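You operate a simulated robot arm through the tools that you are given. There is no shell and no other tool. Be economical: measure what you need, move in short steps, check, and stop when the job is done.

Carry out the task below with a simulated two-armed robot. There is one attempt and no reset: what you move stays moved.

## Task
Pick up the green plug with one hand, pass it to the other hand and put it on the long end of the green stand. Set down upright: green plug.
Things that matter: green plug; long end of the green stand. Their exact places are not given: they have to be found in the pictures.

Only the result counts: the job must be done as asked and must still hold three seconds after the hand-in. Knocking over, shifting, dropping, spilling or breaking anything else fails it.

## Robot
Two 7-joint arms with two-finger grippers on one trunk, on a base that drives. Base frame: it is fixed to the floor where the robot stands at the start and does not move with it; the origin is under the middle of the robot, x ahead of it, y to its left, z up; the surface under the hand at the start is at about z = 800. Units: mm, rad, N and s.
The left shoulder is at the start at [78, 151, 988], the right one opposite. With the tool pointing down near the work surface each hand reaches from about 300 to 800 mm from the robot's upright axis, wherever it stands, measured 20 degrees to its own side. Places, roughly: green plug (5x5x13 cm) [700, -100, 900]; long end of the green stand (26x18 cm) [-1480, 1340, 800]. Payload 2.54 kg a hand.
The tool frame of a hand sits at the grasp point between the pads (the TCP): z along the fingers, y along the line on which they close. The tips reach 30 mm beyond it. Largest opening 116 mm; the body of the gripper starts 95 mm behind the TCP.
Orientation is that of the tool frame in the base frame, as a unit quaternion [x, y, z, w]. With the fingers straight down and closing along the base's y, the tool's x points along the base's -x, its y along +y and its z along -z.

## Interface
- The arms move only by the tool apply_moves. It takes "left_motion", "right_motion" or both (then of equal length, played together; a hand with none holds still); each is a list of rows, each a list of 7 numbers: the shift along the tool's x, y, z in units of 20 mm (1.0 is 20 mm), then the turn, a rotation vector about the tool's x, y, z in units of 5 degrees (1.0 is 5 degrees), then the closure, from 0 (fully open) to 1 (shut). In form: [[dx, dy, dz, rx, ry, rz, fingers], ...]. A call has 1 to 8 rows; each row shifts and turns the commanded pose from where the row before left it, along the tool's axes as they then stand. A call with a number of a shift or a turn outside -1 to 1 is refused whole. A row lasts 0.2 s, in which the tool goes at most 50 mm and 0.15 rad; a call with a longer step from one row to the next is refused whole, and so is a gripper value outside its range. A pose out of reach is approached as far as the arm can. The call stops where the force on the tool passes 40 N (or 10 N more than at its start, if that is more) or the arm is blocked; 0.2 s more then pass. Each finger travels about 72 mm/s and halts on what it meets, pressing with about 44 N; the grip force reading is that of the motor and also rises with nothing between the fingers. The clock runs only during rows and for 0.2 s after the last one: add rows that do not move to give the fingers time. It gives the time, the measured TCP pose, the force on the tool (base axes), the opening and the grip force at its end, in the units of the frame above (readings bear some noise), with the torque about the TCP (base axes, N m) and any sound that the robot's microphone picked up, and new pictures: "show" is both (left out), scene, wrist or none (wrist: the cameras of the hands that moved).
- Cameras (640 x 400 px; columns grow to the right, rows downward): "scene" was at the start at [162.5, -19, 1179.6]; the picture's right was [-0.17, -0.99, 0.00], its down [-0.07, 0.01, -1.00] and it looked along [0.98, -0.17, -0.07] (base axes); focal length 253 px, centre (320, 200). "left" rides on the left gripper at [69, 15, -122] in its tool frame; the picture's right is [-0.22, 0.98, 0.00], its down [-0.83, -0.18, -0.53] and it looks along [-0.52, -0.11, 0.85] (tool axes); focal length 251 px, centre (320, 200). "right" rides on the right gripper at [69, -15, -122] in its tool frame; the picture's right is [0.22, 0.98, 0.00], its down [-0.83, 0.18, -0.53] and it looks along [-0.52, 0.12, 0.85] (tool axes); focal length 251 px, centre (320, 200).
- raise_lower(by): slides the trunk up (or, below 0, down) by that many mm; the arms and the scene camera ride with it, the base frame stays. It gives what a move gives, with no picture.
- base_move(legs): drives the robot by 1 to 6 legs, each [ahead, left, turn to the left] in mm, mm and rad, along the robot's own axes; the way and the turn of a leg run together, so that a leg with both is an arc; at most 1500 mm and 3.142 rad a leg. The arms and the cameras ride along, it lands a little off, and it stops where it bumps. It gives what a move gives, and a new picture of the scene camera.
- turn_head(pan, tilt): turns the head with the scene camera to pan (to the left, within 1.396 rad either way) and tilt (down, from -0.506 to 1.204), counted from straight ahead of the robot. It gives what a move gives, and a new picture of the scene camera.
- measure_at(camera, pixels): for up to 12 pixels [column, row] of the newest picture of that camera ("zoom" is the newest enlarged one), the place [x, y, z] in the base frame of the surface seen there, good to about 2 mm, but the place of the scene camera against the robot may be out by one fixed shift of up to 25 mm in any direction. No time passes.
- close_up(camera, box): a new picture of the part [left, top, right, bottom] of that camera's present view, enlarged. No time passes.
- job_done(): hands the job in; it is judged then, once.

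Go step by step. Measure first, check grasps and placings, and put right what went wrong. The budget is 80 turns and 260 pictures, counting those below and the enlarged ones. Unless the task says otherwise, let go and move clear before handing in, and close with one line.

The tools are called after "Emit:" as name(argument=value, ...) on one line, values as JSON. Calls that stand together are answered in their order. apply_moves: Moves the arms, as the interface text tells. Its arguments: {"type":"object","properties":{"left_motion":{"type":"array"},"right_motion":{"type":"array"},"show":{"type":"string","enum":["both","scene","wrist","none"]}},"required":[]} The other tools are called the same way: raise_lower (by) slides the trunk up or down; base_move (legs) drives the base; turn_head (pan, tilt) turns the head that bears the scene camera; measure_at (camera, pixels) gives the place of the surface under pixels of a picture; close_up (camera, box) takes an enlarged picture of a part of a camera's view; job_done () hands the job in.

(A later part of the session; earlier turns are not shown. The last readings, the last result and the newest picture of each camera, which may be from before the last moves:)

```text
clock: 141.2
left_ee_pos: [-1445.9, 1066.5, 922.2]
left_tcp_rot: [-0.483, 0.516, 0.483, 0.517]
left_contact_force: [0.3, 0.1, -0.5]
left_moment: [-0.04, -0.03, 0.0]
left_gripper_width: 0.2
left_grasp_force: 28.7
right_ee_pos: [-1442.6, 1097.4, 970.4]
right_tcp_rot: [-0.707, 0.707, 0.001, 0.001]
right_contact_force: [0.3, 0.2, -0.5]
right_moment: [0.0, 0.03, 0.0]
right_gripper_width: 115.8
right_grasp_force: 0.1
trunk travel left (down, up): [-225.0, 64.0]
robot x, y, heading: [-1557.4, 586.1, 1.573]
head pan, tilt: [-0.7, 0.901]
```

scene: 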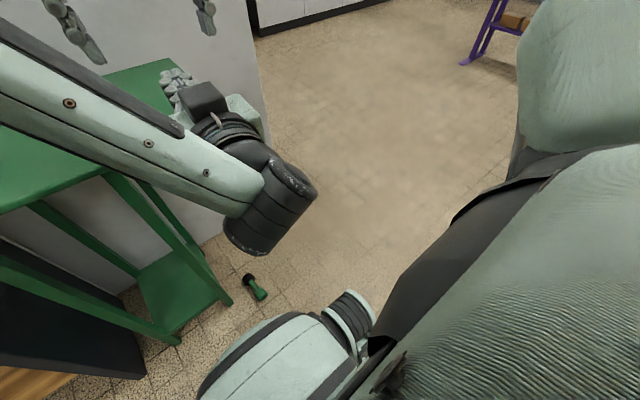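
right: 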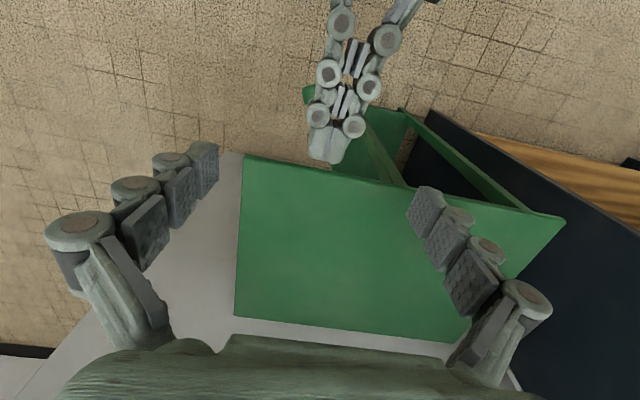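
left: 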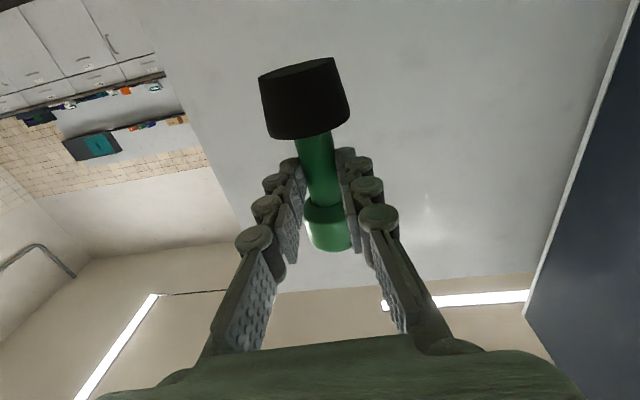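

It's on the floor near the stand, at (252,287); I measure it now, then again to see whether it's still rolling.

Emit:
measure_at(camera="scene", pixels=[[248, 279], [253, 287], [259, 294], [270, 300]])

Emit:
turn_head(pan=-0.5, tilt=1.0)

Emit:
close_up(camera="scene", box=[200, 180, 400, 305])

```text
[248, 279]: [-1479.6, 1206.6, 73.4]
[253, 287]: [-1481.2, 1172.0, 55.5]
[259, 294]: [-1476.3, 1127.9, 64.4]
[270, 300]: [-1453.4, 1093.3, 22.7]
```

```text
clock: 141.9
left_ee_pos: [-1445.2, 1066.4, 921.7]
left_tcp_rot: [-0.484, 0.515, 0.482, 0.517]
left_contact_force: [-0.3, 0.0, -0.2]
left_moment: [0.0, -0.01, 0.0]
left_gripper_width: 0.0
left_grasp_force: 28.2
right_ee_pos: [-1443.3, 1096.7, 969.1]
right_tcp_rot: [0.707, -0.707, -0.001, -0.001]
right_contact_force: [-0.1, 0.2, 0.2]
right_moment: [0.01, -0.02, -0.05]
right_gripper_width: 116.0
right_grasp_force: 0.1
trunk travel left (down, up): [-225.0, 64.0]
robot x, y, heading: [-1558.1, 588.9, 1.571]
head pan, tilt: [-0.499, 1.0]
```

scene: 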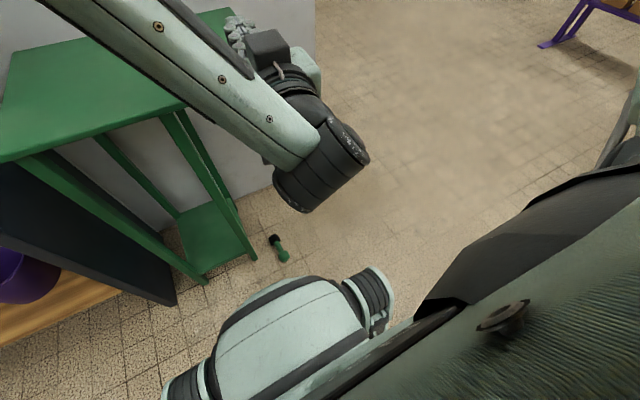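

```text
3.20 times, centred on (300, 242) of scene
```

zoom: 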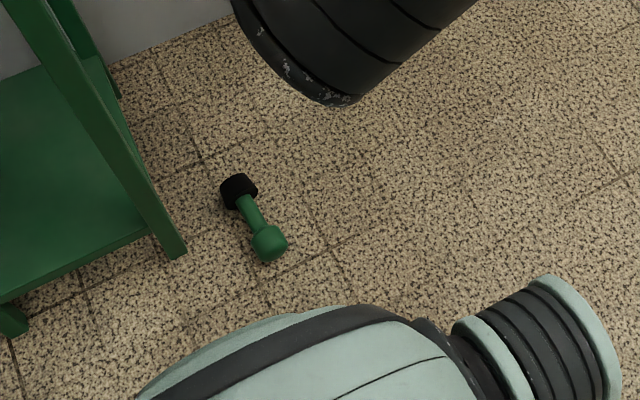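

Measure again to see if it has stopped.

Emit:
measure_at(camera="scene", pixels=[[274, 238], [279, 247], [284, 255], [290, 262]])

Emit:
apply_moves(right_motion=[[0, -1, -0.3, 0, 0, 0, 0], [0, -1, -0.3, 0, 0, 0, 0], [0, -1, -0.3, 0, 0, 0, 0], [0, -1, -0.3, 0, 0, 0, 0], [0, -1, -0.3, 0, 0, 0, 0], [0, -1, -0.3, 0, 0, 0, 0], [0, -1, -0.3, 0, 0, 0, 0], [0, -1, -0.3, 0, 0, 0, 0]], left_motion=[[0, 0, -1, 0, 1, 0, 0.8], [0, 0, -1, 0, 1, 0, 0.6], [0, 0, -1, 0, 1, 0, 0.4], [0, 0, 0, 0, 1, 0, 0.2], [0, 0, 0, 0, 1, 0, 0], [0, 0, 0, 0, 1, 0, 0], [0, 0, 0, 0, 1, 0, 0], [0, 0, 0, 0, 1, 0, 0]], show="scene")

```text
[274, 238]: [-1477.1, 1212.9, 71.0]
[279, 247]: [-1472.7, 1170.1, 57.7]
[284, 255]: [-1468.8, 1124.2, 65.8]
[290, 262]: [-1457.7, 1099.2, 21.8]
```

```text
clock: 143.7
left_ee_pos: [-1449.9, 1007.1, 927.6]
left_tcp_rot: [-0.619, 0.663, 0.287, 0.309]
left_contact_force: [1.0, 0.0, 0.3]
left_moment: [0.01, 0.0, 0.02]
left_gripper_width: 115.9
left_grasp_force: 0.1
right_ee_pos: [-1282.0, 1096.9, 1018.0]
right_tcp_rot: [0.707, -0.707, -0.001, 0.0]
right_contact_force: [-0.7, -0.5, 0.1]
right_moment: [-0.01, -0.01, -0.02]
right_gripper_width: 116.0
right_grasp_force: 0.1
trunk travel left (down, up): [-225.0, 64.0]
robot x, y, heading: [-1559.0, 590.0, 1.575]
head pan, tilt: [-0.499, 1.0]
```

scene: 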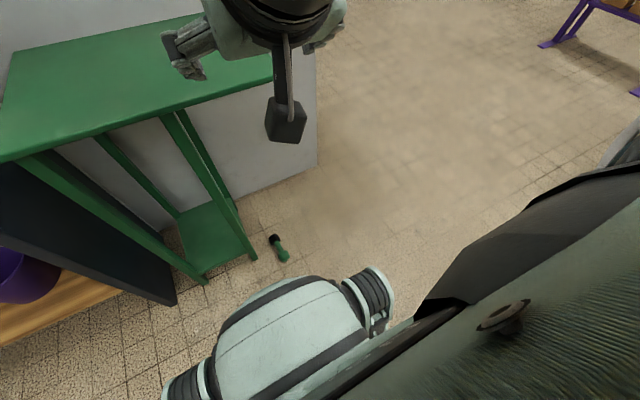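

The plug has come to rest lying along y, head toward the robot, neck at about (-1473,1172) under the overhang. New plan: the right hand picks the neck from above because its elbow side is free. Then the left hand takes the head end-on and turns it upright. First I stow the left, retract the right and lower the trunk.

Emit:
apply_moves(left_motion=[[0, 1, -0.3, 0, 1, 0, 0.3], [0, 1, -0.3, 0, 1, 0, 0.3], [0, 1, -0.3, 0, 1, 0, 0.3], [0, 1, -0.3, 0, 1, 0, 0.3], [0, 1, -0.3, 0, 1, 0, 0.3], [0, 1, -0.3, 0, 1, 0, 0.3], [0, 1, -0.3, 0, 1, 0, 0.3], [0, 1, -0.3, 0, 1, 0, 0.3]], right_motion=[[0.9, 0, 0, 0, 0, 0, 0.2], [0.9, 0, 0, 0, 0, 0, 0.4], [0.9, 0, 0, 0, 0, 0, 0.5], [0.9, 0, 0, 0, 0, 0, 0.5], [0.9, 0, 0, 0, 0, 0, 0.5], [0.9, 0, 0, 0, 0, 0, 0.5], [0.9, 0, 0, 0, 0, 0, 0.5], [0.9, 0, 0, 0, 0, 0, 0.5]], show="none")

Emit:
apply_moves(left_motion=[[0, 1, -0.5, 0, 1, 0, 0.3], [0, 1, -0.5, 0, 1, 0, 0.3], [0.5, 0.6, -1, 0, 0, 0, 0.3], [0.5, 0.6, -1, 0, 0, 0, 0.3], [0.5, 0.6, -1, 0, 0, 0, 0.3], [0.5, 0.6, -1, 0, 0, 0, 0.3], [0.5, 0.6, -1, 0, 0, 0, 0.3], [0, 0, 0, 0, 0, 0, 0.3]], right_motion=[[0, 0, 1, 0, 0, 0, 0.5], [0, 0, 1, 0, 0, 0, 0.5], [0, 0, 1, 0, 0, 0, 0.5], [0, 0, 1, 0, 0, 0, 0.5], [0, 0, 1, 0, 0, 0, 0.5], [0, 0, 1, 0, 0, 0, 0.5], [0, 0, 1, 0, 0, 0, 0.5], [0, 0, 1, 0, 0, 0, 0.5]], show="none")

Emit:
raise_lower(by=-225)

Emit:
apply_moves(right_motion=[[0, 0, 1, 0, 0, 0, 0.5], [0, 0, 1, 0, 0, 0, 0.5], [0, 0, 1, 0, 0, 0, 0.5], [0, 0, 1, 0, 0, 0, 0.5], [0, 0, 1, 0, 0, 0, 0.5], [0, 0, 1, 0, 0, 0, 0.5], [0, 0, 1, 0, 0, 0, 0.5], [0, 0, 1, 0, 0, 0, 0.5]], show="both")

```text
clock: 145.5
left_ee_pos: [-1612.6, 993.4, 967.3]
left_tcp_rot: [-0.68, 0.728, 0.058, 0.065]
left_contact_force: [-0.5, 0.4, 0.3]
left_moment: [0.0, 0.01, 0.0]
left_gripper_width: 81.4
left_grasp_force: 0.1
right_ee_pos: [-1282.0, 952.8, 1017.6]
right_tcp_rot: [0.708, -0.707, -0.001, 0.001]
right_contact_force: [0.2, -0.1, 0.3]
right_moment: [0.01, 0.02, 0.0]
right_gripper_width: 58.2
right_grasp_force: 0.1
trunk travel left (down, up): [-225.0, 64.0]
robot x, y, heading: [-1554.6, 589.2, 1.569]
head pan, tilt: [-0.499, 1.0]
```

```text
clock: 147.3
left_ee_pos: [-1714.4, 946.7, 1087.1]
left_tcp_rot: [-0.683, 0.731, -0.001, 0.002]
left_contact_force: [0.5, 0.1, 0.0]
left_moment: [-0.02, -0.02, -0.02]
left_gripper_width: 81.3
left_grasp_force: 0.0
right_ee_pos: [-1281.9, 954.1, 858.1]
right_tcp_rot: [0.707, -0.707, -0.001, 0.0]
right_contact_force: [0.3, -0.2, 0.1]
right_moment: [0.03, 0.02, -0.02]
right_gripper_width: 58.2
right_grasp_force: 0.1
trunk travel left (down, up): [-225.0, 64.0]
robot x, y, heading: [-1556.4, 590.1, 1.579]
head pan, tilt: [-0.499, 1.0]
```

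```text
clock: 149.7
left_ee_pos: [-1715.7, 946.7, 861.1]
left_tcp_rot: [-0.682, 0.731, -0.001, 0.001]
left_contact_force: [-0.7, 0.1, -0.9]
left_moment: [0.01, -0.01, 0.03]
left_gripper_width: 81.3
left_grasp_force: 0.1
right_ee_pos: [-1282.8, 953.3, 633.0]
right_tcp_rot: [-0.707, 0.707, 0.0, 0.0]
right_contact_force: [0.1, 0.6, -0.7]
right_moment: [0.02, 0.02, -0.02]
right_gripper_width: 57.8
right_grasp_force: 0.0
trunk travel left (down, up): [0.0, 289.0]
robot x, y, heading: [-1556.9, 591.0, 1.568]
head pan, tilt: [-0.499, 1.0]
```

```text
clock: 151.5
left_ee_pos: [-1714.3, 945.8, 859.9]
left_tcp_rot: [-0.683, 0.73, -0.001, 0.002]
left_contact_force: [-0.1, -0.4, 0.2]
left_moment: [0.0, -0.04, 0.0]
left_gripper_width: 81.1
left_grasp_force: 0.1
right_ee_pos: [-1282.8, 953.8, 471.8]
right_tcp_rot: [0.708, -0.707, 0.0, 0.0]
right_contact_force: [0.3, 0.9, 0.6]
right_moment: [0.0, -0.01, 0.03]
right_gripper_width: 58.0
right_grasp_force: 0.0
trunk travel left (down, up): [0.0, 289.0]
robot x, y, heading: [-1561.3, 585.0, 1.572]
head pan, tilt: [-0.499, 1.0]
```

scene: 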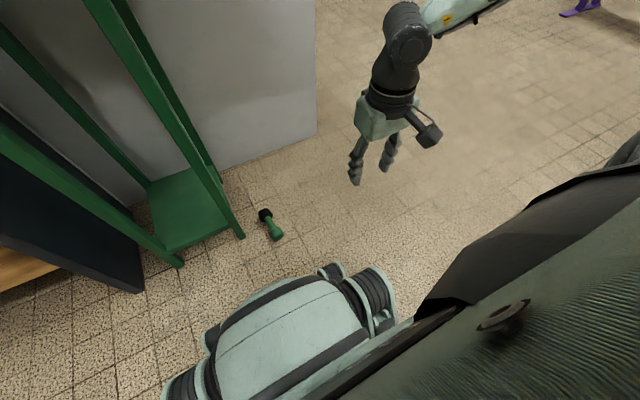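
right: 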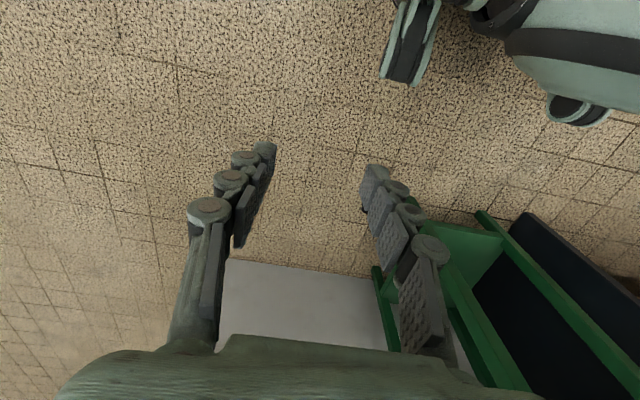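

Plug clearly seen at (270,225). I measure it, and keep lowering the right hand to z≈310 outside the stand.

Emit:
measure_at(camera="scene", pixels=[[265, 214], [271, 224], [277, 234], [267, 225], [276, 224], [240, 236], [440, 5], [270, 215]])

Emit:
apply_moves(right_motion=[[0, 0, 1, 0, 0, 0, 0.5], [0, 0, 1, 0, 0, 0, 0.5], [0, 0, 1, 0, 0, 0, 0.5], [0, 0, 1, 0, 0, 0, 0.5], [0, 0, 1, 0, 0, 0, 0.5], [0, 0, 1, 0, 0, 0, 0.5], [0, 0, 1, 0, 0, 0, 0.5], [0, 0, 1, 0, 0, 0, 0.5]], show="none")

Emit:
apply_moves(right_motion=[[0, 0, 1, 0, 0, 0, 0.5], [0, 0, 1, 0, 0, 0, 0.5], [0, 0, 1, 0, 0, 0, 0.5], [0, 0, 1, 0, 0, 0, 0.5], [0, 0, 1, 0, 0, 0, 0.5], [0, 0, 1, 0, 0, 0, 0.5], [0, 0, 1, 0, 0, 0, 0.5], [0, 0, 1, 0, 0, 0, 0.5]], show="scene")

```text
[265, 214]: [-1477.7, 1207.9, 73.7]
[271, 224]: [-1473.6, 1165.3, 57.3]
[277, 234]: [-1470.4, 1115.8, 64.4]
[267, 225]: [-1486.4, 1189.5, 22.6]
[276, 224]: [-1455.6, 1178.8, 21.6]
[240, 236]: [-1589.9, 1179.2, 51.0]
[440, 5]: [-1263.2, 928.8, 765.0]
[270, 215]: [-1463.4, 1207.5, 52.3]
```

```text
clock: 153.3
left_ee_pos: [-1714.4, 946.0, 861.0]
left_tcp_rot: [-0.682, 0.731, -0.001, 0.001]
left_contact_force: [0.2, -0.1, -0.9]
left_moment: [0.02, 0.02, -0.03]
left_gripper_width: 81.3
left_grasp_force: 0.0
right_ee_pos: [-1281.8, 951.9, 312.1]
right_tcp_rot: [-0.707, 0.707, 0.0, -0.001]
right_contact_force: [-0.1, 0.5, 0.9]
right_moment: [-0.01, 0.02, 0.01]
right_gripper_width: 58.1
right_grasp_force: 0.1
trunk travel left (down, up): [0.0, 289.0]
robot x, y, heading: [-1559.5, 593.1, 1.576]
head pan, tilt: [-0.499, 1.0]
```

```text
clock: 155.1
left_ee_pos: [-1715.2, 945.7, 861.1]
left_tcp_rot: [-0.683, 0.731, -0.002, 0.001]
left_contact_force: [0.0, -0.2, 0.1]
left_moment: [-0.04, 0.01, -0.01]
left_gripper_width: 81.2
left_grasp_force: 0.2
right_ee_pos: [-1282.5, 952.3, 313.0]
right_tcp_rot: [-0.707, 0.707, 0.001, -0.001]
right_contact_force: [0.1, 0.1, -0.5]
right_moment: [0.0, -0.04, -0.02]
right_gripper_width: 58.3
right_grasp_force: 0.1
right hand out of reach, approached as far as the arm can: row 1, 2, 3, 4, 5, 6, 7, 8
trunk travel left (down, up): [0.0, 289.0]
robot x, y, heading: [-1554.8, 589.7, 1.57]
head pan, tilt: [-0.499, 1.0]
```

scene: 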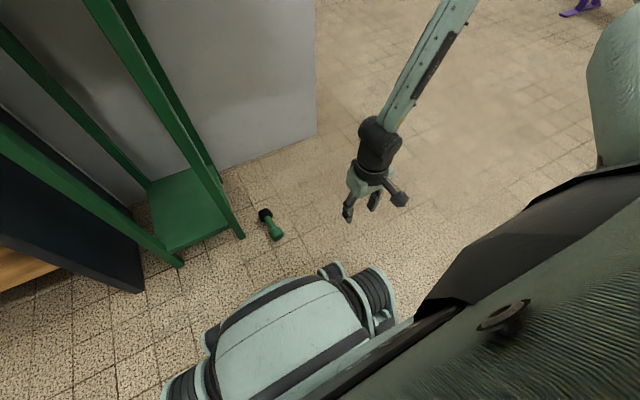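

Straight down stops at z≈312 here, so I test a forward-tilted reach: rotate 40° forward and advance along the fingers. This stays in free space beside the stand.

Emit:
apply_moves(right_motion=[[0, 0, 0, 0, -1, 0, 0.5], [0, 0, 0, 0, -1, 0, 0.5], [0, 0, 0, 0, -1, 0, 0.5], [0, 0, 0, 0, -1, 0, 0.5], [0, 0, 0, 0, -1, 0, 0.5], [0, 0, 0, 0, -1, 0, 0.5], [0, 0, 0, 0, -1, 0, 0.5], [0, 0, 0, 0, -1, 0, 0.5]], show="none")

Emit:
apply_moves(right_motion=[[0, 0, 1, 0, 0, 0, 0.5], [0, 0, 1, 0, 0, 0, 0.5], [0, 0, 1, 0, 0, 0, 0.5], [0, 0, 1, 0, 0, 0, 0.5], [0, 0, 1, 0, 0, 0, 0.5], [0, 0, 1, 0, 0, 0, 0.5], [0, 0, 1, 0, 0, 0, 0.5], [0, 0, 1, 0, 0, 0, 0.5]], show="none")

Emit:
apply_moves(right_motion=[[0.6, 0, 0.8, 0, 0, 0, 0.5], [0.6, 0, 0.8, 0, 0, 0, 0.5], [0.6, 0, 0.8, 0, 0, 0, 0.5], [0.6, 0, 0.8, 0, 0, 0, 0.5], [0.6, 0, 0.8, 0, 0, 0, 0.5], [0, 0, 0, 0, 0, 0, 0.5]], show="scene")

```text
clock: 156.9
left_ee_pos: [-1713.7, 947.1, 861.9]
left_tcp_rot: [-0.683, 0.731, -0.001, 0.0]
left_contact_force: [0.3, -0.2, -0.4]
left_moment: [-0.02, 0.03, -0.01]
left_gripper_width: 81.0
left_grasp_force: 0.1
right_ee_pos: [-1230.9, 969.0, 383.1]
right_tcp_rot: [0.667, -0.662, -0.241, -0.242]
right_contact_force: [0.2, -2.1, -1.6]
right_moment: [0.28, -0.03, -0.04]
right_gripper_width: 57.8
right_grasp_force: 0.2
right hand out of reach, approached as far as the arm can: row 3, 4, 5, 6, 7
trunk travel left (down, up): [0.0, 289.0]
robot x, y, heading: [-1560.1, 589.9, 1.568]
head pan, tilt: [-0.499, 1.0]
```

```text
clock: 158.7
left_ee_pos: [-1714.5, 947.9, 860.7]
left_tcp_rot: [-0.682, 0.731, -0.001, 0.001]
left_contact_force: [0.4, 0.2, 0.2]
left_moment: [0.0, 0.01, 0.01]
left_gripper_width: 81.3
left_grasp_force: 0.0
right_ee_pos: [-1230.3, 1070.2, 260.0]
right_tcp_rot: [-0.664, 0.665, 0.241, 0.243]
right_contact_force: [0.6, 0.4, 0.9]
right_moment: [0.01, -0.02, 0.02]
right_gripper_width: 58.0
right_grasp_force: 0.0
trunk travel left (down, up): [0.0, 289.0]
robot x, y, heading: [-1559.1, 585.7, 1.574]
head pan, tilt: [-0.499, 1.0]
```

```text
clock: 160.1
left_ee_pos: [-1714.7, 946.6, 860.6]
left_tcp_rot: [-0.682, 0.731, -0.001, 0.001]
left_contact_force: [-0.1, 0.3, 0.0]
left_moment: [0.01, 0.0, 0.02]
left_gripper_width: 81.1
left_grasp_force: 0.1
right_ee_pos: [-1231.0, 1077.6, 159.8]
right_tcp_rot: [0.665, -0.664, -0.243, -0.241]
right_contact_force: [1.1, 0.5, -0.7]
right_moment: [-0.01, 0.0, -0.02]
right_gripper_width: 58.0
right_grasp_force: 0.0
trunk travel left (down, up): [0.0, 289.0]
robot x, y, heading: [-1560.0, 588.7, 1.574]
head pan, tilt: [-0.499, 1.0]
```

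scene: 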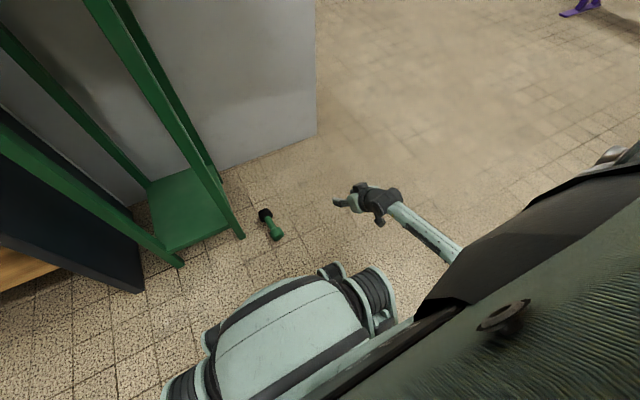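

The tilted reach works: z 160 with margin. I ease the tilt to 30° so the fingers clear the plug's head, then slide the base left 243 and ahead 86 so the hand comes over the neck.

Emit:
apply_moves(right_motion=[[0, 0, 0, 0, 1, 0, 0.5], [0, 0, 0, 0, 1, 0, 0.5], [0, 0, 0, 0, 0, 0, 0.5]], show="none")

Emit:
base_move(legs=[[86, 243, 0]])

Emit:
close_up(camera="right", box=[0, 0, 640, 400])

```text
clock: 160.9
left_ee_pos: [-1715.1, 946.3, 861.2]
left_tcp_rot: [-0.682, 0.731, -0.001, 0.001]
left_contact_force: [0.4, -0.1, -1.1]
left_moment: [0.03, 0.01, -0.02]
left_gripper_width: 81.0
left_grasp_force: 0.1
right_ee_pos: [-1230.6, 1076.9, 161.1]
right_tcp_rot: [0.683, -0.683, -0.183, -0.182]
right_contact_force: [0.3, -0.3, 0.7]
right_moment: [-0.03, 0.0, -0.02]
right_gripper_width: 57.9
right_grasp_force: 0.1
trunk travel left (down, up): [0.0, 289.0]
robot x, y, heading: [-1557.0, 591.3, 1.575]
head pan, tilt: [-0.499, 1.0]
```

```text
clock: 163.8
left_ee_pos: [-1955.5, 1031.5, 861.2]
left_tcp_rot: [-0.683, 0.731, -0.001, 0.001]
left_contact_force: [0.5, 0.0, -0.4]
left_moment: [-0.01, 0.02, 0.01]
left_gripper_width: 81.0
left_grasp_force: 0.1
right_ee_pos: [-1472.7, 1163.4, 162.1]
right_tcp_rot: [0.683, -0.683, -0.183, -0.183]
right_contact_force: [0.7, 0.3, 0.7]
right_moment: [0.0, -0.03, -0.03]
right_gripper_width: 58.0
right_grasp_force: 0.1
trunk travel left (down, up): [0.0, 289.0]
robot x, y, heading: [-1797.8, 674.2, 1.571]
head pan, tilt: [-0.499, 1.0]
```

scene: 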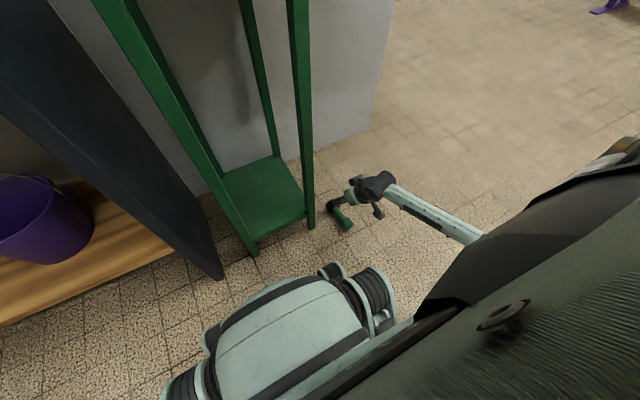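

```text
1.00 times, centred on (320, 200) of right (not enlarged: the box is as wide or as high as the picture)
```

zoom: 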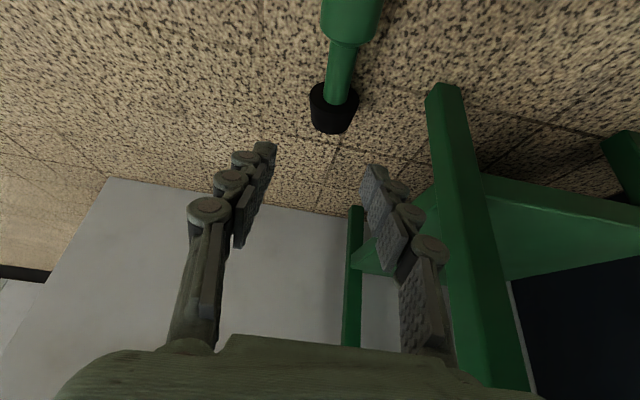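

The plug is right below the hand in the right view (neck at (341,70)). I measure it.

Emit:
measure_at(camera="zoom", pixels=[[341, 72], [345, 50], [337, 90], [349, 18], [333, 108], [327, 80], [356, 80], [333, 125]])

```text
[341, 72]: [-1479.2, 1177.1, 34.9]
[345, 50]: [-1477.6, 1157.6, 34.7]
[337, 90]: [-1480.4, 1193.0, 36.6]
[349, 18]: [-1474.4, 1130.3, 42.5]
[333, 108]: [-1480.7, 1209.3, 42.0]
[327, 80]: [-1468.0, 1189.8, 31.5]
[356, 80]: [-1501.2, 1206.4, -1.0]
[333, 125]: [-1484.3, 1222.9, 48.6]
```

Neck axis at (-1479,1174,24). I descend to TCP (-1479,1167,36) with a 4° yaw correction and close there.

Emit:
apply_moves(right_motion=[[0.5, 0.06, 0.92, -0.44, 0, -0.76, 0.5], [0.5, 0.05, 0.92, 0, 0, 0, 0.5], [0.5, 0.05, 0.92, 0, 0, 0, 0.5], [0.5, 0.05, 0.92, 0, 0, 0, 0.5], [0.5, 0.05, 0.92, 0, 0, 0, 0.5], [0.5, 0.05, 0.92, 0, 0, 0, 0.5], [0, 0, 0, 0, 0, 0, 0.5]], show="wrist")

Emit:
apply_moves(right_motion=[[0, 0, 0, 0, 0, 0, 0.65], [0, 0, 0, 0, 0, 0, 0.8], [0, 0, 0, 0, 0, 0, 0.95], [0, 0, 0, 0, 0, 0, 1], [0, 0, 0, 0, 0, 0, 1], [0, 0, 0, 0, 0, 0, 1]], show="wrist")

```text
clock: 165.4
left_ee_pos: [-1956.2, 1030.7, 860.6]
left_tcp_rot: [-0.683, 0.731, 0.0, 0.001]
left_contact_force: [0.2, 0.4, 0.3]
left_moment: [0.0, -0.06, 0.02]
left_gripper_width: 81.4
left_grasp_force: 0.0
right_ee_pos: [-1478.1, 1164.8, 36.1]
right_tcp_rot: [0.708, -0.657, -0.19, -0.176]
right_contact_force: [-0.3, -0.5, -0.3]
right_moment: [-0.01, -0.04, -0.02]
right_gripper_width: 57.9
right_grasp_force: 0.1
trunk travel left (down, up): [0.0, 289.0]
robot x, y, heading: [-1801.5, 673.9, 1.573]
head pan, tilt: [-0.499, 1.0]
```

right: 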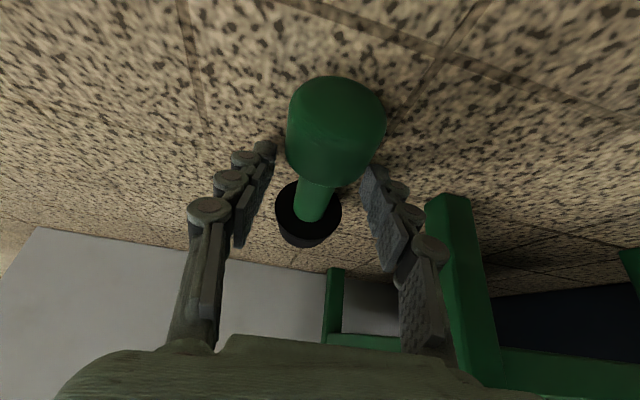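

```text
clock: 166.8
left_ee_pos: [-1955.7, 1030.8, 860.0]
left_tcp_rot: [-0.683, 0.731, -0.001, 0.001]
left_contact_force: [0.6, -0.4, 0.4]
left_moment: [-0.01, -0.01, 0.01]
left_gripper_width: 81.1
left_grasp_force: 0.1
right_ee_pos: [-1479.3, 1164.4, 35.4]
right_tcp_rot: [0.709, -0.656, -0.191, -0.175]
right_contact_force: [-0.1, -0.3, 1.3]
right_moment: [0.03, -0.01, 0.01]
right_gripper_width: 21.7
right_grasp_force: 43.7
trunk travel left (down, up): [0.0, 289.0]
robot x, y, heading: [-1796.8, 674.7, 1.57]
head pan, tilt: [-0.499, 1.0]
```

right: 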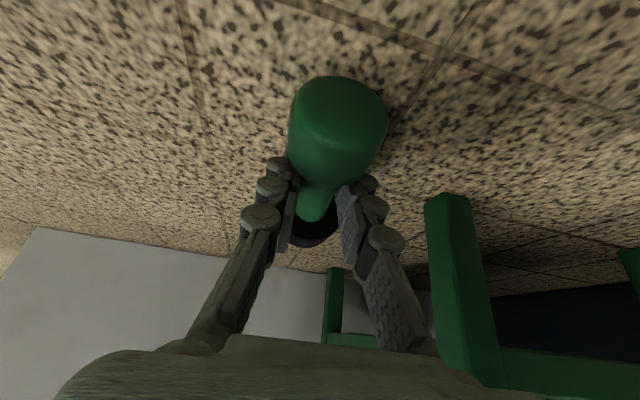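

Gripped on the neck (21.7 mm, about 14 mm inside the tips). I lift it, back the base out from under the stand, raise the trunk and bring the plug up, while the left hand tilts ready to receive.

Emit:
apply_moves(right_motion=[[-0.5, 0, -0.866, 0, 0, 0, 1], [-0.5, 0, -0.866, 0, 0, 0, 1], [-0.5, 0, -0.866, 0, 0, 0, 1], [-0.5, 0, -0.866, 0, 0, 0, 1]], show="none")

Emit:
base_move(legs=[[-330, 0, 0]])

Emit:
raise_lower(by=225)

Emit:
apply_moves(right_motion=[[-0.577, 0, -1, 0, 0, 0, 1], [-0.577, 0, -1, 0, 0, 0, 1], [-0.577, 0, -1, 0, 0, 0, 1], [-0.577, 0, -1, 0, 0, 0, 1], [-0.577, 0, -1, 0, 0, 0, 1], [-0.577, 0, -1, 0, 0, 0, 1], [-0.577, 0, -1, 0, 0, 0, 1], [-0.577, 0, -1, 0, 0, 0, 1]], left_motion=[[-1, 0, 0, 0, 0, 0, 0.2], [-1, 0, 0, 0, 0, 0, 0], [-1, 0, 0, 0, 0, 0, 0], [-1, 0, 0, 0, 0, 0, 0], [0, 0, 0, 0, -1, 0, 0], [0, 0, 0, 0, -1, 0, 0], [0, 0, 0, 0, -1, 0, 0], [0, 0, 0, 0, -1, 0, 0]], show="none")

Emit:
apply_moves(right_motion=[[-0.577, 0, -1, 0, 0, 0, 1], [-0.577, 0, -1, 0, 0, 0, 1], [-0.577, 0, -1, 0, 0, 0, 1], [-0.577, 0, -1, 0, 0, 0, 1], [-0.577, 0, -1, 0, 0, 0, 1], [-0.577, 0, -1, 0, 0, 0, 1], [-0.577, 0, -1, 0, 0, 0, 1], [-0.577, 0, -1, 0, 0, 0, 1]], left_motion=[[0, 0, 0, 0, -1, 0, 0], [0, 0, 0, 0, -1, 0, 0], [0, 0, 0, 0, -1, 0, 0], [0, 0, 0, 0, -1, 0, 0], [0, 0, 0, 0, -1, 0, 0], [0, 0, 0, 0, -1, 0, 0], [0, 0, 0, 0, -1, 0, 0], [0, 0, 0, 0, -1, 0, 0]], show="none")

Emit:
turn_head(pan=-0.2, tilt=0.5)

```text
clock: 167.8
left_ee_pos: [-1955.1, 1032.0, 861.3]
left_tcp_rot: [-0.682, 0.731, -0.001, 0.001]
left_contact_force: [-0.1, 0.2, -0.5]
left_moment: [-0.02, 0.0, 0.03]
left_gripper_width: 81.2
left_grasp_force: 0.1
right_ee_pos: [-1479.7, 1163.5, 115.0]
right_tcp_rot: [0.709, -0.656, -0.19, -0.174]
right_contact_force: [-0.1, -0.4, -1.2]
right_moment: [0.01, 0.0, -0.01]
right_gripper_width: 21.9
right_grasp_force: 43.8
trunk travel left (down, up): [0.0, 289.0]
robot x, y, heading: [-1795.9, 675.2, 1.572]
head pan, tilt: [-0.499, 1.0]
```

```text
clock: 170.0
left_ee_pos: [-1955.4, 701.6, 861.3]
left_tcp_rot: [-0.683, 0.73, -0.001, 0.001]
left_contact_force: [-0.6, -1.0, 0.2]
left_moment: [-0.01, 0.04, 0.03]
left_gripper_width: 81.2
left_grasp_force: 0.1
right_ee_pos: [-1478.3, 835.5, 115.1]
right_tcp_rot: [0.709, -0.655, -0.191, -0.175]
right_contact_force: [-0.2, 0.1, -0.8]
right_moment: [0.02, 0.0, 0.04]
right_gripper_width: 22.0
right_grasp_force: 44.6
trunk travel left (down, up): [0.0, 289.0]
robot x, y, heading: [-1795.8, 345.7, 1.576]
head pan, tilt: [-0.499, 1.0]
```

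scene: 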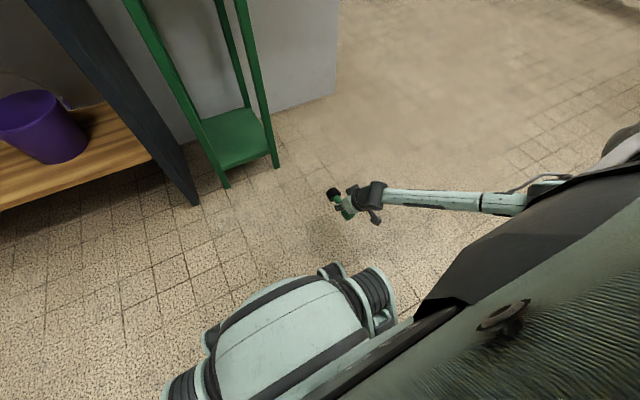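

```text
clock: 172.4
left_ee_pos: [-1955.6, 702.1, 1085.4]
left_tcp_rot: [-0.683, 0.73, 0.0, 0.001]
left_contact_force: [-0.3, 0.2, 0.7]
left_moment: [0.0, -0.01, 0.02]
left_gripper_width: 81.6
left_grasp_force: 0.0
right_ee_pos: [-1479.0, 835.9, 339.8]
right_tcp_rot: [0.709, -0.656, -0.191, -0.175]
right_contact_force: [-0.1, -0.7, -1.3]
right_moment: [0.01, 0.02, 0.02]
right_gripper_width: 21.9
right_grasp_force: 43.5
trunk travel left (down, up): [-225.0, 64.0]
robot x, y, heading: [-1799.5, 342.3, 1.573]
head pan, tilt: [-0.499, 1.0]
```

```text
clock: 174.2
left_ee_pos: [-1949.8, 781.5, 1086.2]
left_tcp_rot: [-0.673, 0.719, 0.117, 0.129]
left_contact_force: [0.3, -0.2, -0.1]
left_moment: [0.0, 0.0, 0.02]
left_gripper_width: 116.0
left_grasp_force: 0.0
right_ee_pos: [-1479.8, 836.2, 525.2]
right_tcp_rot: [0.709, -0.656, -0.19, -0.176]
right_contact_force: [0.2, 0.2, -0.8]
right_moment: [-0.02, -0.01, 0.0]
right_gripper_width: 21.9
right_grasp_force: 44.5
trunk travel left (down, up): [-225.0, 64.0]
robot x, y, heading: [-1797.5, 342.6, 1.574]
head pan, tilt: [-0.499, 1.0]
```

```text
clock: 176.0
left_ee_pos: [-1949.8, 781.6, 1086.4]
left_tcp_rot: [-0.592, 0.631, 0.342, 0.367]
left_contact_force: [0.0, 0.3, -0.5]
left_moment: [0.02, -0.01, 0.0]
left_gripper_width: 116.1
left_grasp_force: 0.0
right_ee_pos: [-1479.2, 835.3, 710.1]
right_tcp_rot: [0.709, -0.655, -0.191, -0.176]
right_contact_force: [0.1, 0.7, -0.8]
right_moment: [0.01, 0.04, 0.03]
right_gripper_width: 21.8
right_grasp_force: 43.8
trunk travel left (down, up): [-225.0, 64.0]
robot x, y, heading: [-1795.4, 347.8, 1.576]
head pan, tilt: [-0.499, 1.0]
```

```text
clock: 176.9
left_ee_pos: [-1950.5, 780.6, 1085.3]
left_tcp_rot: [-0.592, 0.632, 0.341, 0.366]
left_contact_force: [0.0, 0.9, 0.1]
left_moment: [0.0, 0.0, 0.03]
left_gripper_width: 116.0
left_grasp_force: 0.1
right_ee_pos: [-1479.8, 835.0, 709.7]
right_tcp_rot: [0.71, -0.656, -0.19, -0.175]
right_contact_force: [0.2, -0.1, -1.0]
right_moment: [-0.02, 0.01, 0.03]
right_gripper_width: 21.9
right_grasp_force: 44.1
trunk travel left (down, up): [-225.0, 64.0]
robot x, y, heading: [-1798.9, 346.6, 1.574]
head pan, tilt: [-0.201, 0.499]
```

scene: 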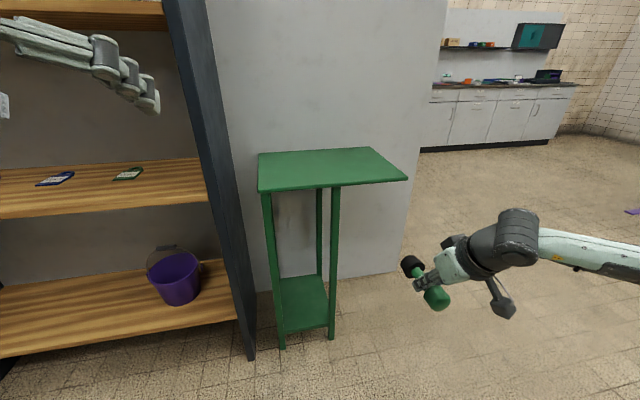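

The plug is stable at 21.9 mm. I bring it up to the hand-over point and rotate the right hand to vertical, so the plug's foot points forward-down. The left moves toward the middle.

Emit:
apply_moves(right_motion=[[-0.837, 0.8, -0.85, 0, 0, 0, 1], [-0.837, 0.8, -0.85, 0, 0, 0, 1], [-0.837, 0.8, -0.85, 0, 0, 0, 1], [-0.837, 0.8, -0.85, 0, 0, 0, 1], [-0.837, 0.8, -0.85, 0, 0, 0, 1], [-0.837, 0.8, -0.85, 0, 0, 0, 1], [-0.837, 0.8, -0.85, 0, 0, 0, 1], [-0.837, 0.8, -0.85, 0, 0, 0, 1]], left_motion=[[0.17, -0.8, 0.1, 0.345, 0, 0.2, 0], [0.17, -0.8, 0.1, 0.345, 0, 0.2, 0], [0.17, -0.8, 0.1, 0, 0, 0, 0], [0.17, -0.8, 0.1, 0, 0, 0, 0], [0.17, -0.8, 0.1, 0, 0, 0, 0], [0.17, -0.8, 0.1, 0, 0, 0, 0], [0.17, -0.8, 0.1, 0, 0, 0, 0], [0.17, -0.8, 0.1, 0, 0, 0, 0]], show="none")

Emit:
apply_moves(right_motion=[[-0.1, 0.6, -0.66, 0, 1, 0, 1], [-0.1, 0.6, -0.66, 0, 1, 0, 1], [0, 0.6, -0.66, 0, 1, 0, 1], [0, 0.6, -0.66, 0, 1, 0, 1], [0, 0.6, -0.66, 0, 1, 0, 1], [0, 0.6, -0.66, 0, 1, 0, 1], [0, 0, 0, 0, 0, 1, 1], [0, 0, 0, 0, 0, 1, 1]], show="none")

Emit:
apply_moves(right_motion=[[0, 0, 0, 0, 0, 0.5, 1], [0, 0, 0, 0, 0, 0, 1]], left_motion=[[0, 0, 0, 0, 0, 0, 0], [0, 0, 0, 0, 0, 0, 0]], show="both")

```text
clock: 178.9
left_ee_pos: [-1833.9, 794.7, 1063.8]
left_tcp_rot: [0.623, -0.618, -0.313, -0.362]
left_contact_force: [-0.5, 0.0, -0.8]
left_moment: [0.0, 0.02, 0.01]
left_gripper_width: 116.0
left_grasp_force: 0.1
right_ee_pos: [-1611.4, 873.5, 895.0]
right_tcp_rot: [0.71, -0.655, -0.19, -0.176]
right_contact_force: [0.1, -0.4, -1.1]
right_moment: [-0.04, 0.0, -0.02]
right_gripper_width: 21.8
right_grasp_force: 44.2
trunk travel left (down, up): [-225.0, 64.0]
robot x, y, heading: [-1796.5, 350.6, 1.577]
head pan, tilt: [-0.201, 0.499]
stopped in row 8 (left hand): the arm was blocked; the commanded pose is now the measured one
```

```text
clock: 180.7
left_ee_pos: [-1833.9, 796.9, 1064.9]
left_tcp_rot: [0.624, -0.617, -0.313, -0.363]
left_contact_force: [-0.1, -0.2, -0.3]
left_moment: [0.02, -0.01, 0.0]
left_gripper_width: 116.3
left_grasp_force: 0.2
right_ee_pos: [-1680.4, 847.6, 971.6]
right_tcp_rot: [-0.672, 0.741, -0.001, -0.001]
right_contact_force: [-0.1, 0.9, -1.0]
right_moment: [0.0, -0.01, 0.0]
right_gripper_width: 21.8
right_grasp_force: 44.0
trunk travel left (down, up): [-225.0, 64.0]
robot x, y, heading: [-1793.8, 341.6, 1.575]
head pan, tilt: [-0.201, 0.499]
```

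```text
clock: 181.3
left_ee_pos: [-1835.3, 795.9, 1064.8]
left_tcp_rot: [0.623, -0.618, -0.313, -0.364]
left_contact_force: [0.9, 0.0, -0.2]
left_moment: [-0.01, 0.02, 0.0]
left_gripper_width: 116.1
left_grasp_force: 0.0
right_ee_pos: [-1680.0, 847.9, 972.3]
right_tcp_rot: [-0.656, 0.755, -0.001, 0.001]
right_contact_force: [-0.3, 0.1, -0.4]
right_moment: [-0.03, -0.01, 0.01]
right_gripper_width: 21.5
right_grasp_force: 43.7
trunk travel left (down, up): [-225.0, 64.0]
robot x, y, heading: [-1799.7, 345.9, 1.573]
head pan, tilt: [-0.201, 0.499]
```

scene: 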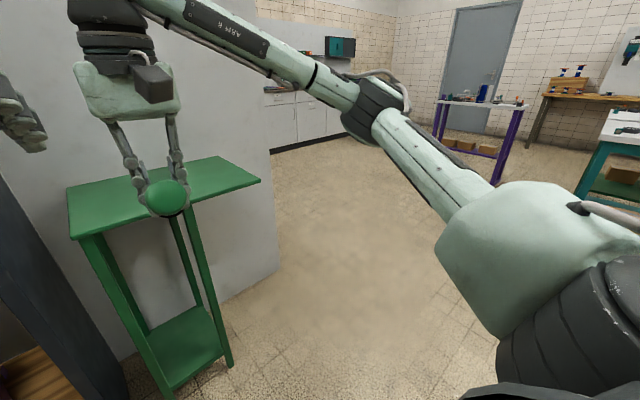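
right: 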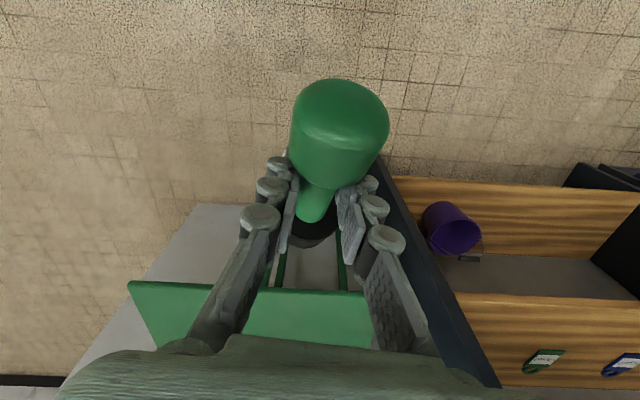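
left: 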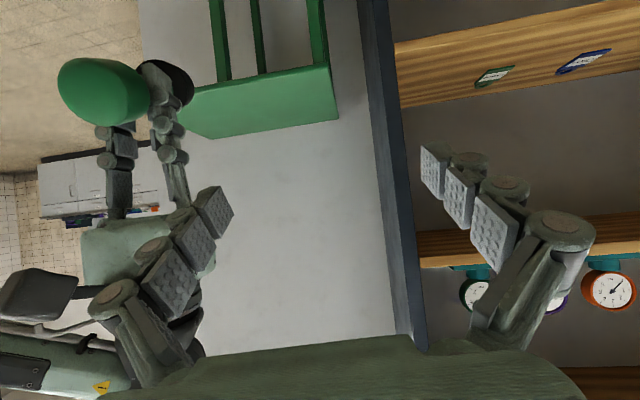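

The left arm was blocked in its last row, apparently against the head, since the scene view is shifted. The plug is still gripped at 21.5 mm. I measure it from the left and right cameras.

Emit:
measure_at(camera="left", pixels=[[70, 95], [95, 90], [125, 95], [140, 90], [100, 62], [105, 120], [175, 85], [155, 85]])

Emit:
measure_at(camera="right", pixels=[[340, 100], [335, 130], [330, 160], [315, 205], [300, 130], [375, 140], [345, 85], [312, 225]])

```text
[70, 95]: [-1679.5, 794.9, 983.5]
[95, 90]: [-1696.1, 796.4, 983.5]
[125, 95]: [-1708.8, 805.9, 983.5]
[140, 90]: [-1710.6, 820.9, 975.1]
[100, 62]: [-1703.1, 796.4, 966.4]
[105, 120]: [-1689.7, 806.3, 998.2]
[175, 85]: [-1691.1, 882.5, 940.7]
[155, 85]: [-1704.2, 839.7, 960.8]
```

```text
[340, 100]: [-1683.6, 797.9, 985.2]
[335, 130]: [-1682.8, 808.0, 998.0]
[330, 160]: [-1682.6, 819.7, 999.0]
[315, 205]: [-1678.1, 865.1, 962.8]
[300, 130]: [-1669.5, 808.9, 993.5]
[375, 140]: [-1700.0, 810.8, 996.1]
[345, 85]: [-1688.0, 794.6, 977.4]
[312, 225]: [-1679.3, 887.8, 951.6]
```

The axis pitches 30° down as intended, with head mid near (-1684,820,975). Before handing over I clear the left arm from the head, straighten its orientation, and drive to the placing position. That way no driving is needed after the hand-over.

Emit:
apply_moves(left_motion=[[0.825, 0.02, -0.2, 0, 0, 0, 0], [0.825, 0.02, -0.2, 0, 0, 0, 0], [0.825, 0.02, -0.2, 0, 0, 0, 0], [0.825, 0.02, -0.2, 0, 0, 0, 0], [0, 0, 0, 0.33, -0.245, 0.67, 0], [0, 0, 0, 0.33, -0.245, 0.67, 0], [0, 0, 0, 0, 0, 0, 0.2]], show="none")

Emit:
base_move(legs=[[409, -380, 0]])

Emit:
apply_moves(left_motion=[[0, -0.8, 0, 0, 0, 0, 0.3], [0, -0.8, 0, 0, 0, 0, 0.3], [0, -0.8, 0, 0, 0, 0, 0.3], [0, -0.8, 0, 0, 0, 0, 0.3]], right_motion=[[0, 0, 0, 0, 0, 0, 1], [0, 0, 0, 0, 0, 0, 1], [0, 0, 0, 0, 0, 0, 1], [0, 0, 0, 0, 0, 0, 1]], show="both")

```text
clock: 182.3
left_ee_pos: [-1841.4, 791.1, 1046.5]
left_tcp_rot: [0.693, -0.562, -0.287, -0.349]
left_contact_force: [-0.3, -0.2, 0.9]
left_moment: [0.01, -0.04, -0.01]
left_gripper_width: 116.2
left_grasp_force: 0.1
right_ee_pos: [-1681.7, 847.3, 971.3]
right_tcp_rot: [-0.655, 0.755, -0.001, -0.001]
right_contact_force: [0.3, 0.2, -1.0]
right_moment: [-0.01, -0.04, 0.0]
right_gripper_width: 21.9
right_grasp_force: 44.6
trunk travel left (down, up): [-225.0, 64.0]
robot x, y, heading: [-1797.7, 347.5, 1.572]
head pan, tilt: [-0.201, 0.499]
stopped in row 4 (left hand): the arm was blocked; the commanded pose is now the measured one
```

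```text
clock: 186.5
left_ee_pos: [-1464.7, 1205.0, 1046.2]
left_tcp_rot: [0.694, -0.561, -0.289, -0.346]
left_contact_force: [-0.1, 0.4, -0.5]
left_moment: [-0.06, -0.03, 0.0]
left_gripper_width: 116.4
left_grasp_force: 0.1
right_ee_pos: [-1305.6, 1261.2, 971.7]
right_tcp_rot: [-0.658, 0.753, 0.0, 0.0]
right_contact_force: [0.1, 0.5, -1.6]
right_moment: [-0.01, -0.01, 0.01]
right_gripper_width: 21.7
right_grasp_force: 44.3
trunk travel left (down, up): [-225.0, 64.0]
robot x, y, heading: [-1420.4, 758.4, 1.583]
head pan, tilt: [-0.201, 0.499]
```

scene: 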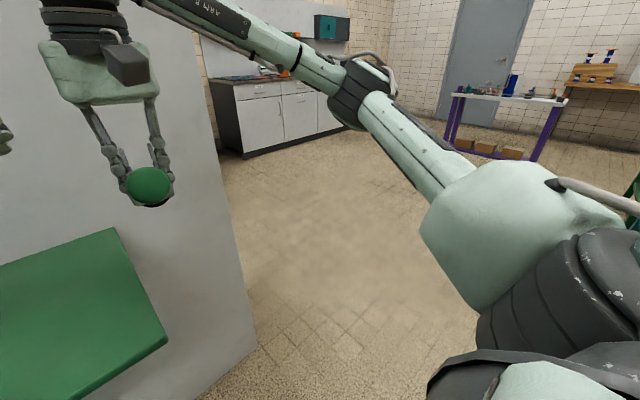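

```text
clock: 187.5
left_ee_pos: [-1403.4, 1213.5, 1056.3]
left_tcp_rot: [0.696, -0.559, -0.289, -0.346]
left_contact_force: [0.1, 0.3, -0.5]
left_moment: [-0.01, -0.02, -0.02]
left_gripper_width: 81.4
left_grasp_force: 0.1
right_ee_pos: [-1304.1, 1262.6, 971.9]
right_tcp_rot: [-0.658, 0.753, 0.001, 0.0]
right_contact_force: [0.2, 0.5, -1.0]
right_moment: [0.04, 0.01, 0.0]
right_gripper_width: 22.0
right_grasp_force: 43.8
trunk travel left (down, up): [-225.0, 64.0]
robot x, y, heading: [-1418.9, 754.2, 1.579]
head pan, tilt: [-0.201, 0.499]
```

scene: 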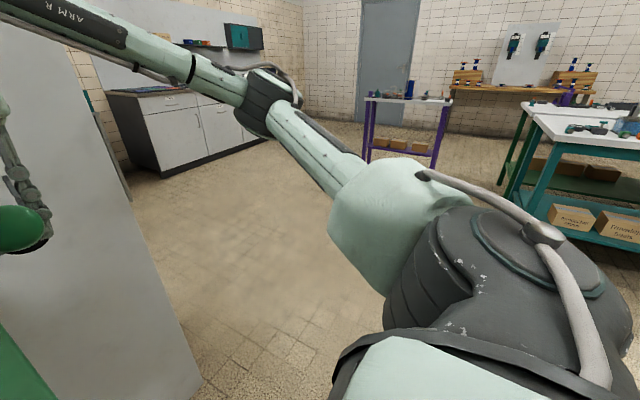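
right: 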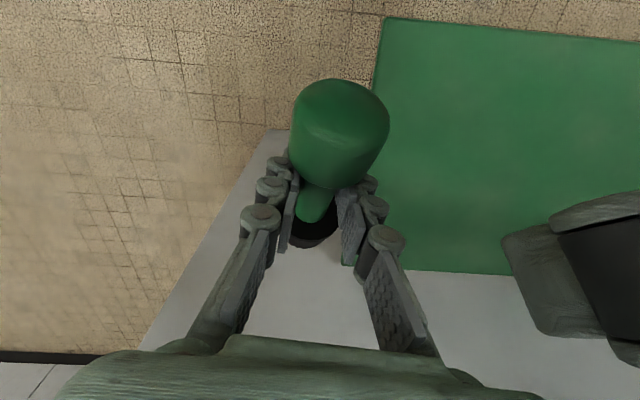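
left: 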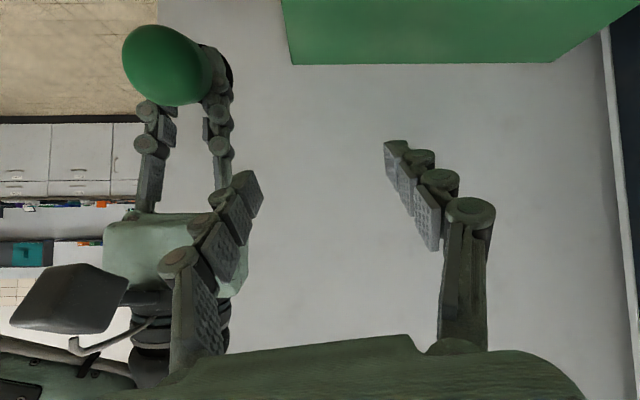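

The left arm is fouling the tilted head, which also shoved its orientation off. I move the left hand slightly forward and down, return the head to its first pose that had no contact, then correct the orientation. The right hand still holds at 22.0.

Emit:
apply_moves(left_motion=[[0.24, 0.04, 0.8, 0, 0, 0, 0.3], [0.24, 0.04, 0.8, 0, 0, 0, 0.3], [0.24, 0.04, 0.8, 0, 0, 0, 0.3]], show="none")

Emit:
turn_head(pan=-0.169, tilt=0.07)

Emit:
apply_moves(left_motion=[[0, 0, 0, 0.4, -0.283, 0.81, 0.3], [0, 0, 0, 0.4, -0.283, 0.81, 0.3], [0, 0, 0, 0.4, -0.283, 0.81, 0.3], [0, 0, 0, 0.4, -0.283, 0.81, 0.3], [0, 0, 0, 0, 0, 0, 0.3]], show="both")

```text
clock: 188.3
left_ee_pos: [-1402.1, 1242.9, 1016.2]
left_tcp_rot: [0.694, -0.561, -0.289, -0.347]
left_contact_force: [-0.8, 0.6, -0.3]
left_moment: [0.04, -0.02, 0.02]
left_gripper_width: 81.2
left_grasp_force: 0.0
right_ee_pos: [-1305.7, 1261.6, 971.3]
right_tcp_rot: [-0.658, 0.753, 0.0, 0.0]
right_contact_force: [0.0, -0.3, -1.3]
right_moment: [-0.01, 0.03, -0.02]
right_gripper_width: 21.8
right_grasp_force: 44.2
trunk travel left (down, up): [-225.0, 64.0]
robot x, y, heading: [-1419.3, 757.3, 1.579]
head pan, tilt: [-0.201, 0.499]
```

```text
clock: 189.2
left_ee_pos: [-1403.7, 1243.4, 1016.7]
left_tcp_rot: [0.695, -0.56, -0.29, -0.346]
left_contact_force: [-0.1, 1.0, 0.0]
left_moment: [-0.01, 0.02, -0.02]
left_gripper_width: 81.2
left_grasp_force: 0.1
right_ee_pos: [-1304.1, 1261.9, 972.1]
right_tcp_rot: [-0.658, 0.753, 0.0, 0.0]
right_contact_force: [-0.8, 1.7, -1.3]
right_moment: [-0.02, 0.04, 0.01]
right_gripper_width: 21.7
right_grasp_force: 44.3
trunk travel left (down, up): [-225.0, 64.0]
robot x, y, heading: [-1422.0, 756.4, 1.577]
head pan, tilt: [-0.169, 0.07]
```

scene: 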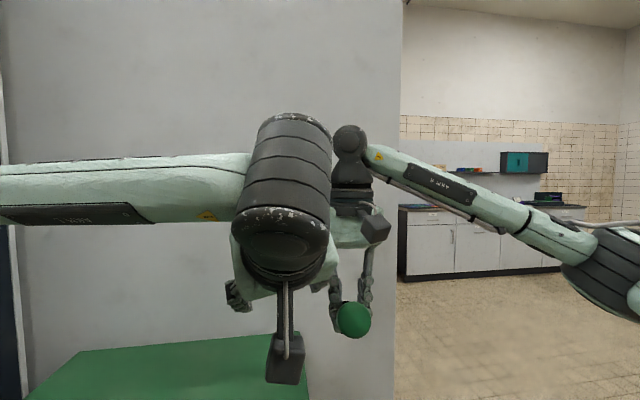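

```text
clock: 190.4
left_ee_pos: [-1404.4, 1244.5, 1016.5]
left_tcp_rot: [-0.568, 0.654, 0.329, 0.376]
left_contact_force: [0.3, -0.4, 0.2]
left_moment: [-0.01, 0.01, 0.05]
left_gripper_width: 81.2
left_grasp_force: 0.2
right_ee_pos: [-1305.7, 1261.8, 971.6]
right_tcp_rot: [-0.658, 0.753, 0.0, 0.001]
right_contact_force: [-0.3, -0.4, -0.8]
right_moment: [-0.03, -0.01, -0.01]
right_gripper_width: 22.3
right_grasp_force: 44.6
trunk travel left (down, up): [-225.0, 64.0]
robot x, y, heading: [-1419.4, 756.7, 1.582]
head pan, tilt: [-0.169, 0.07]
```

scene: 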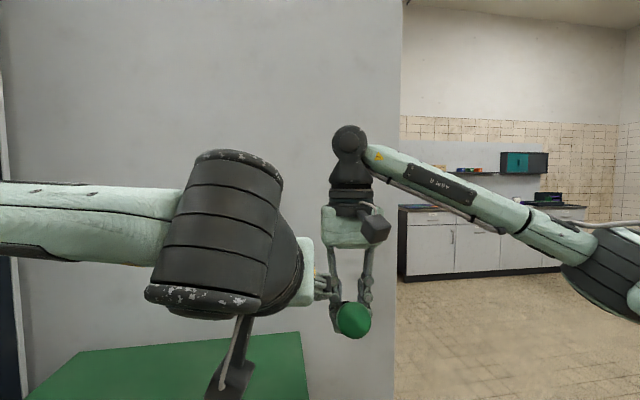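
left: 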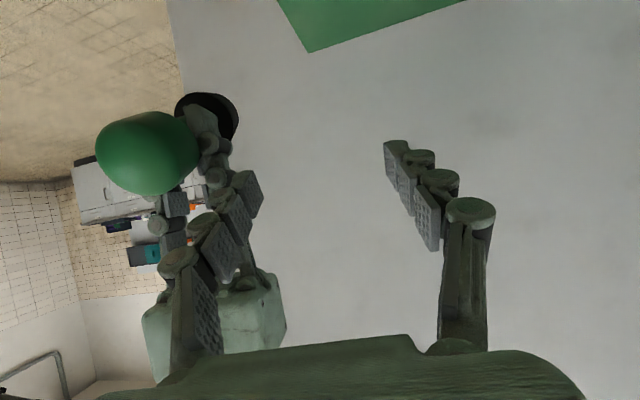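

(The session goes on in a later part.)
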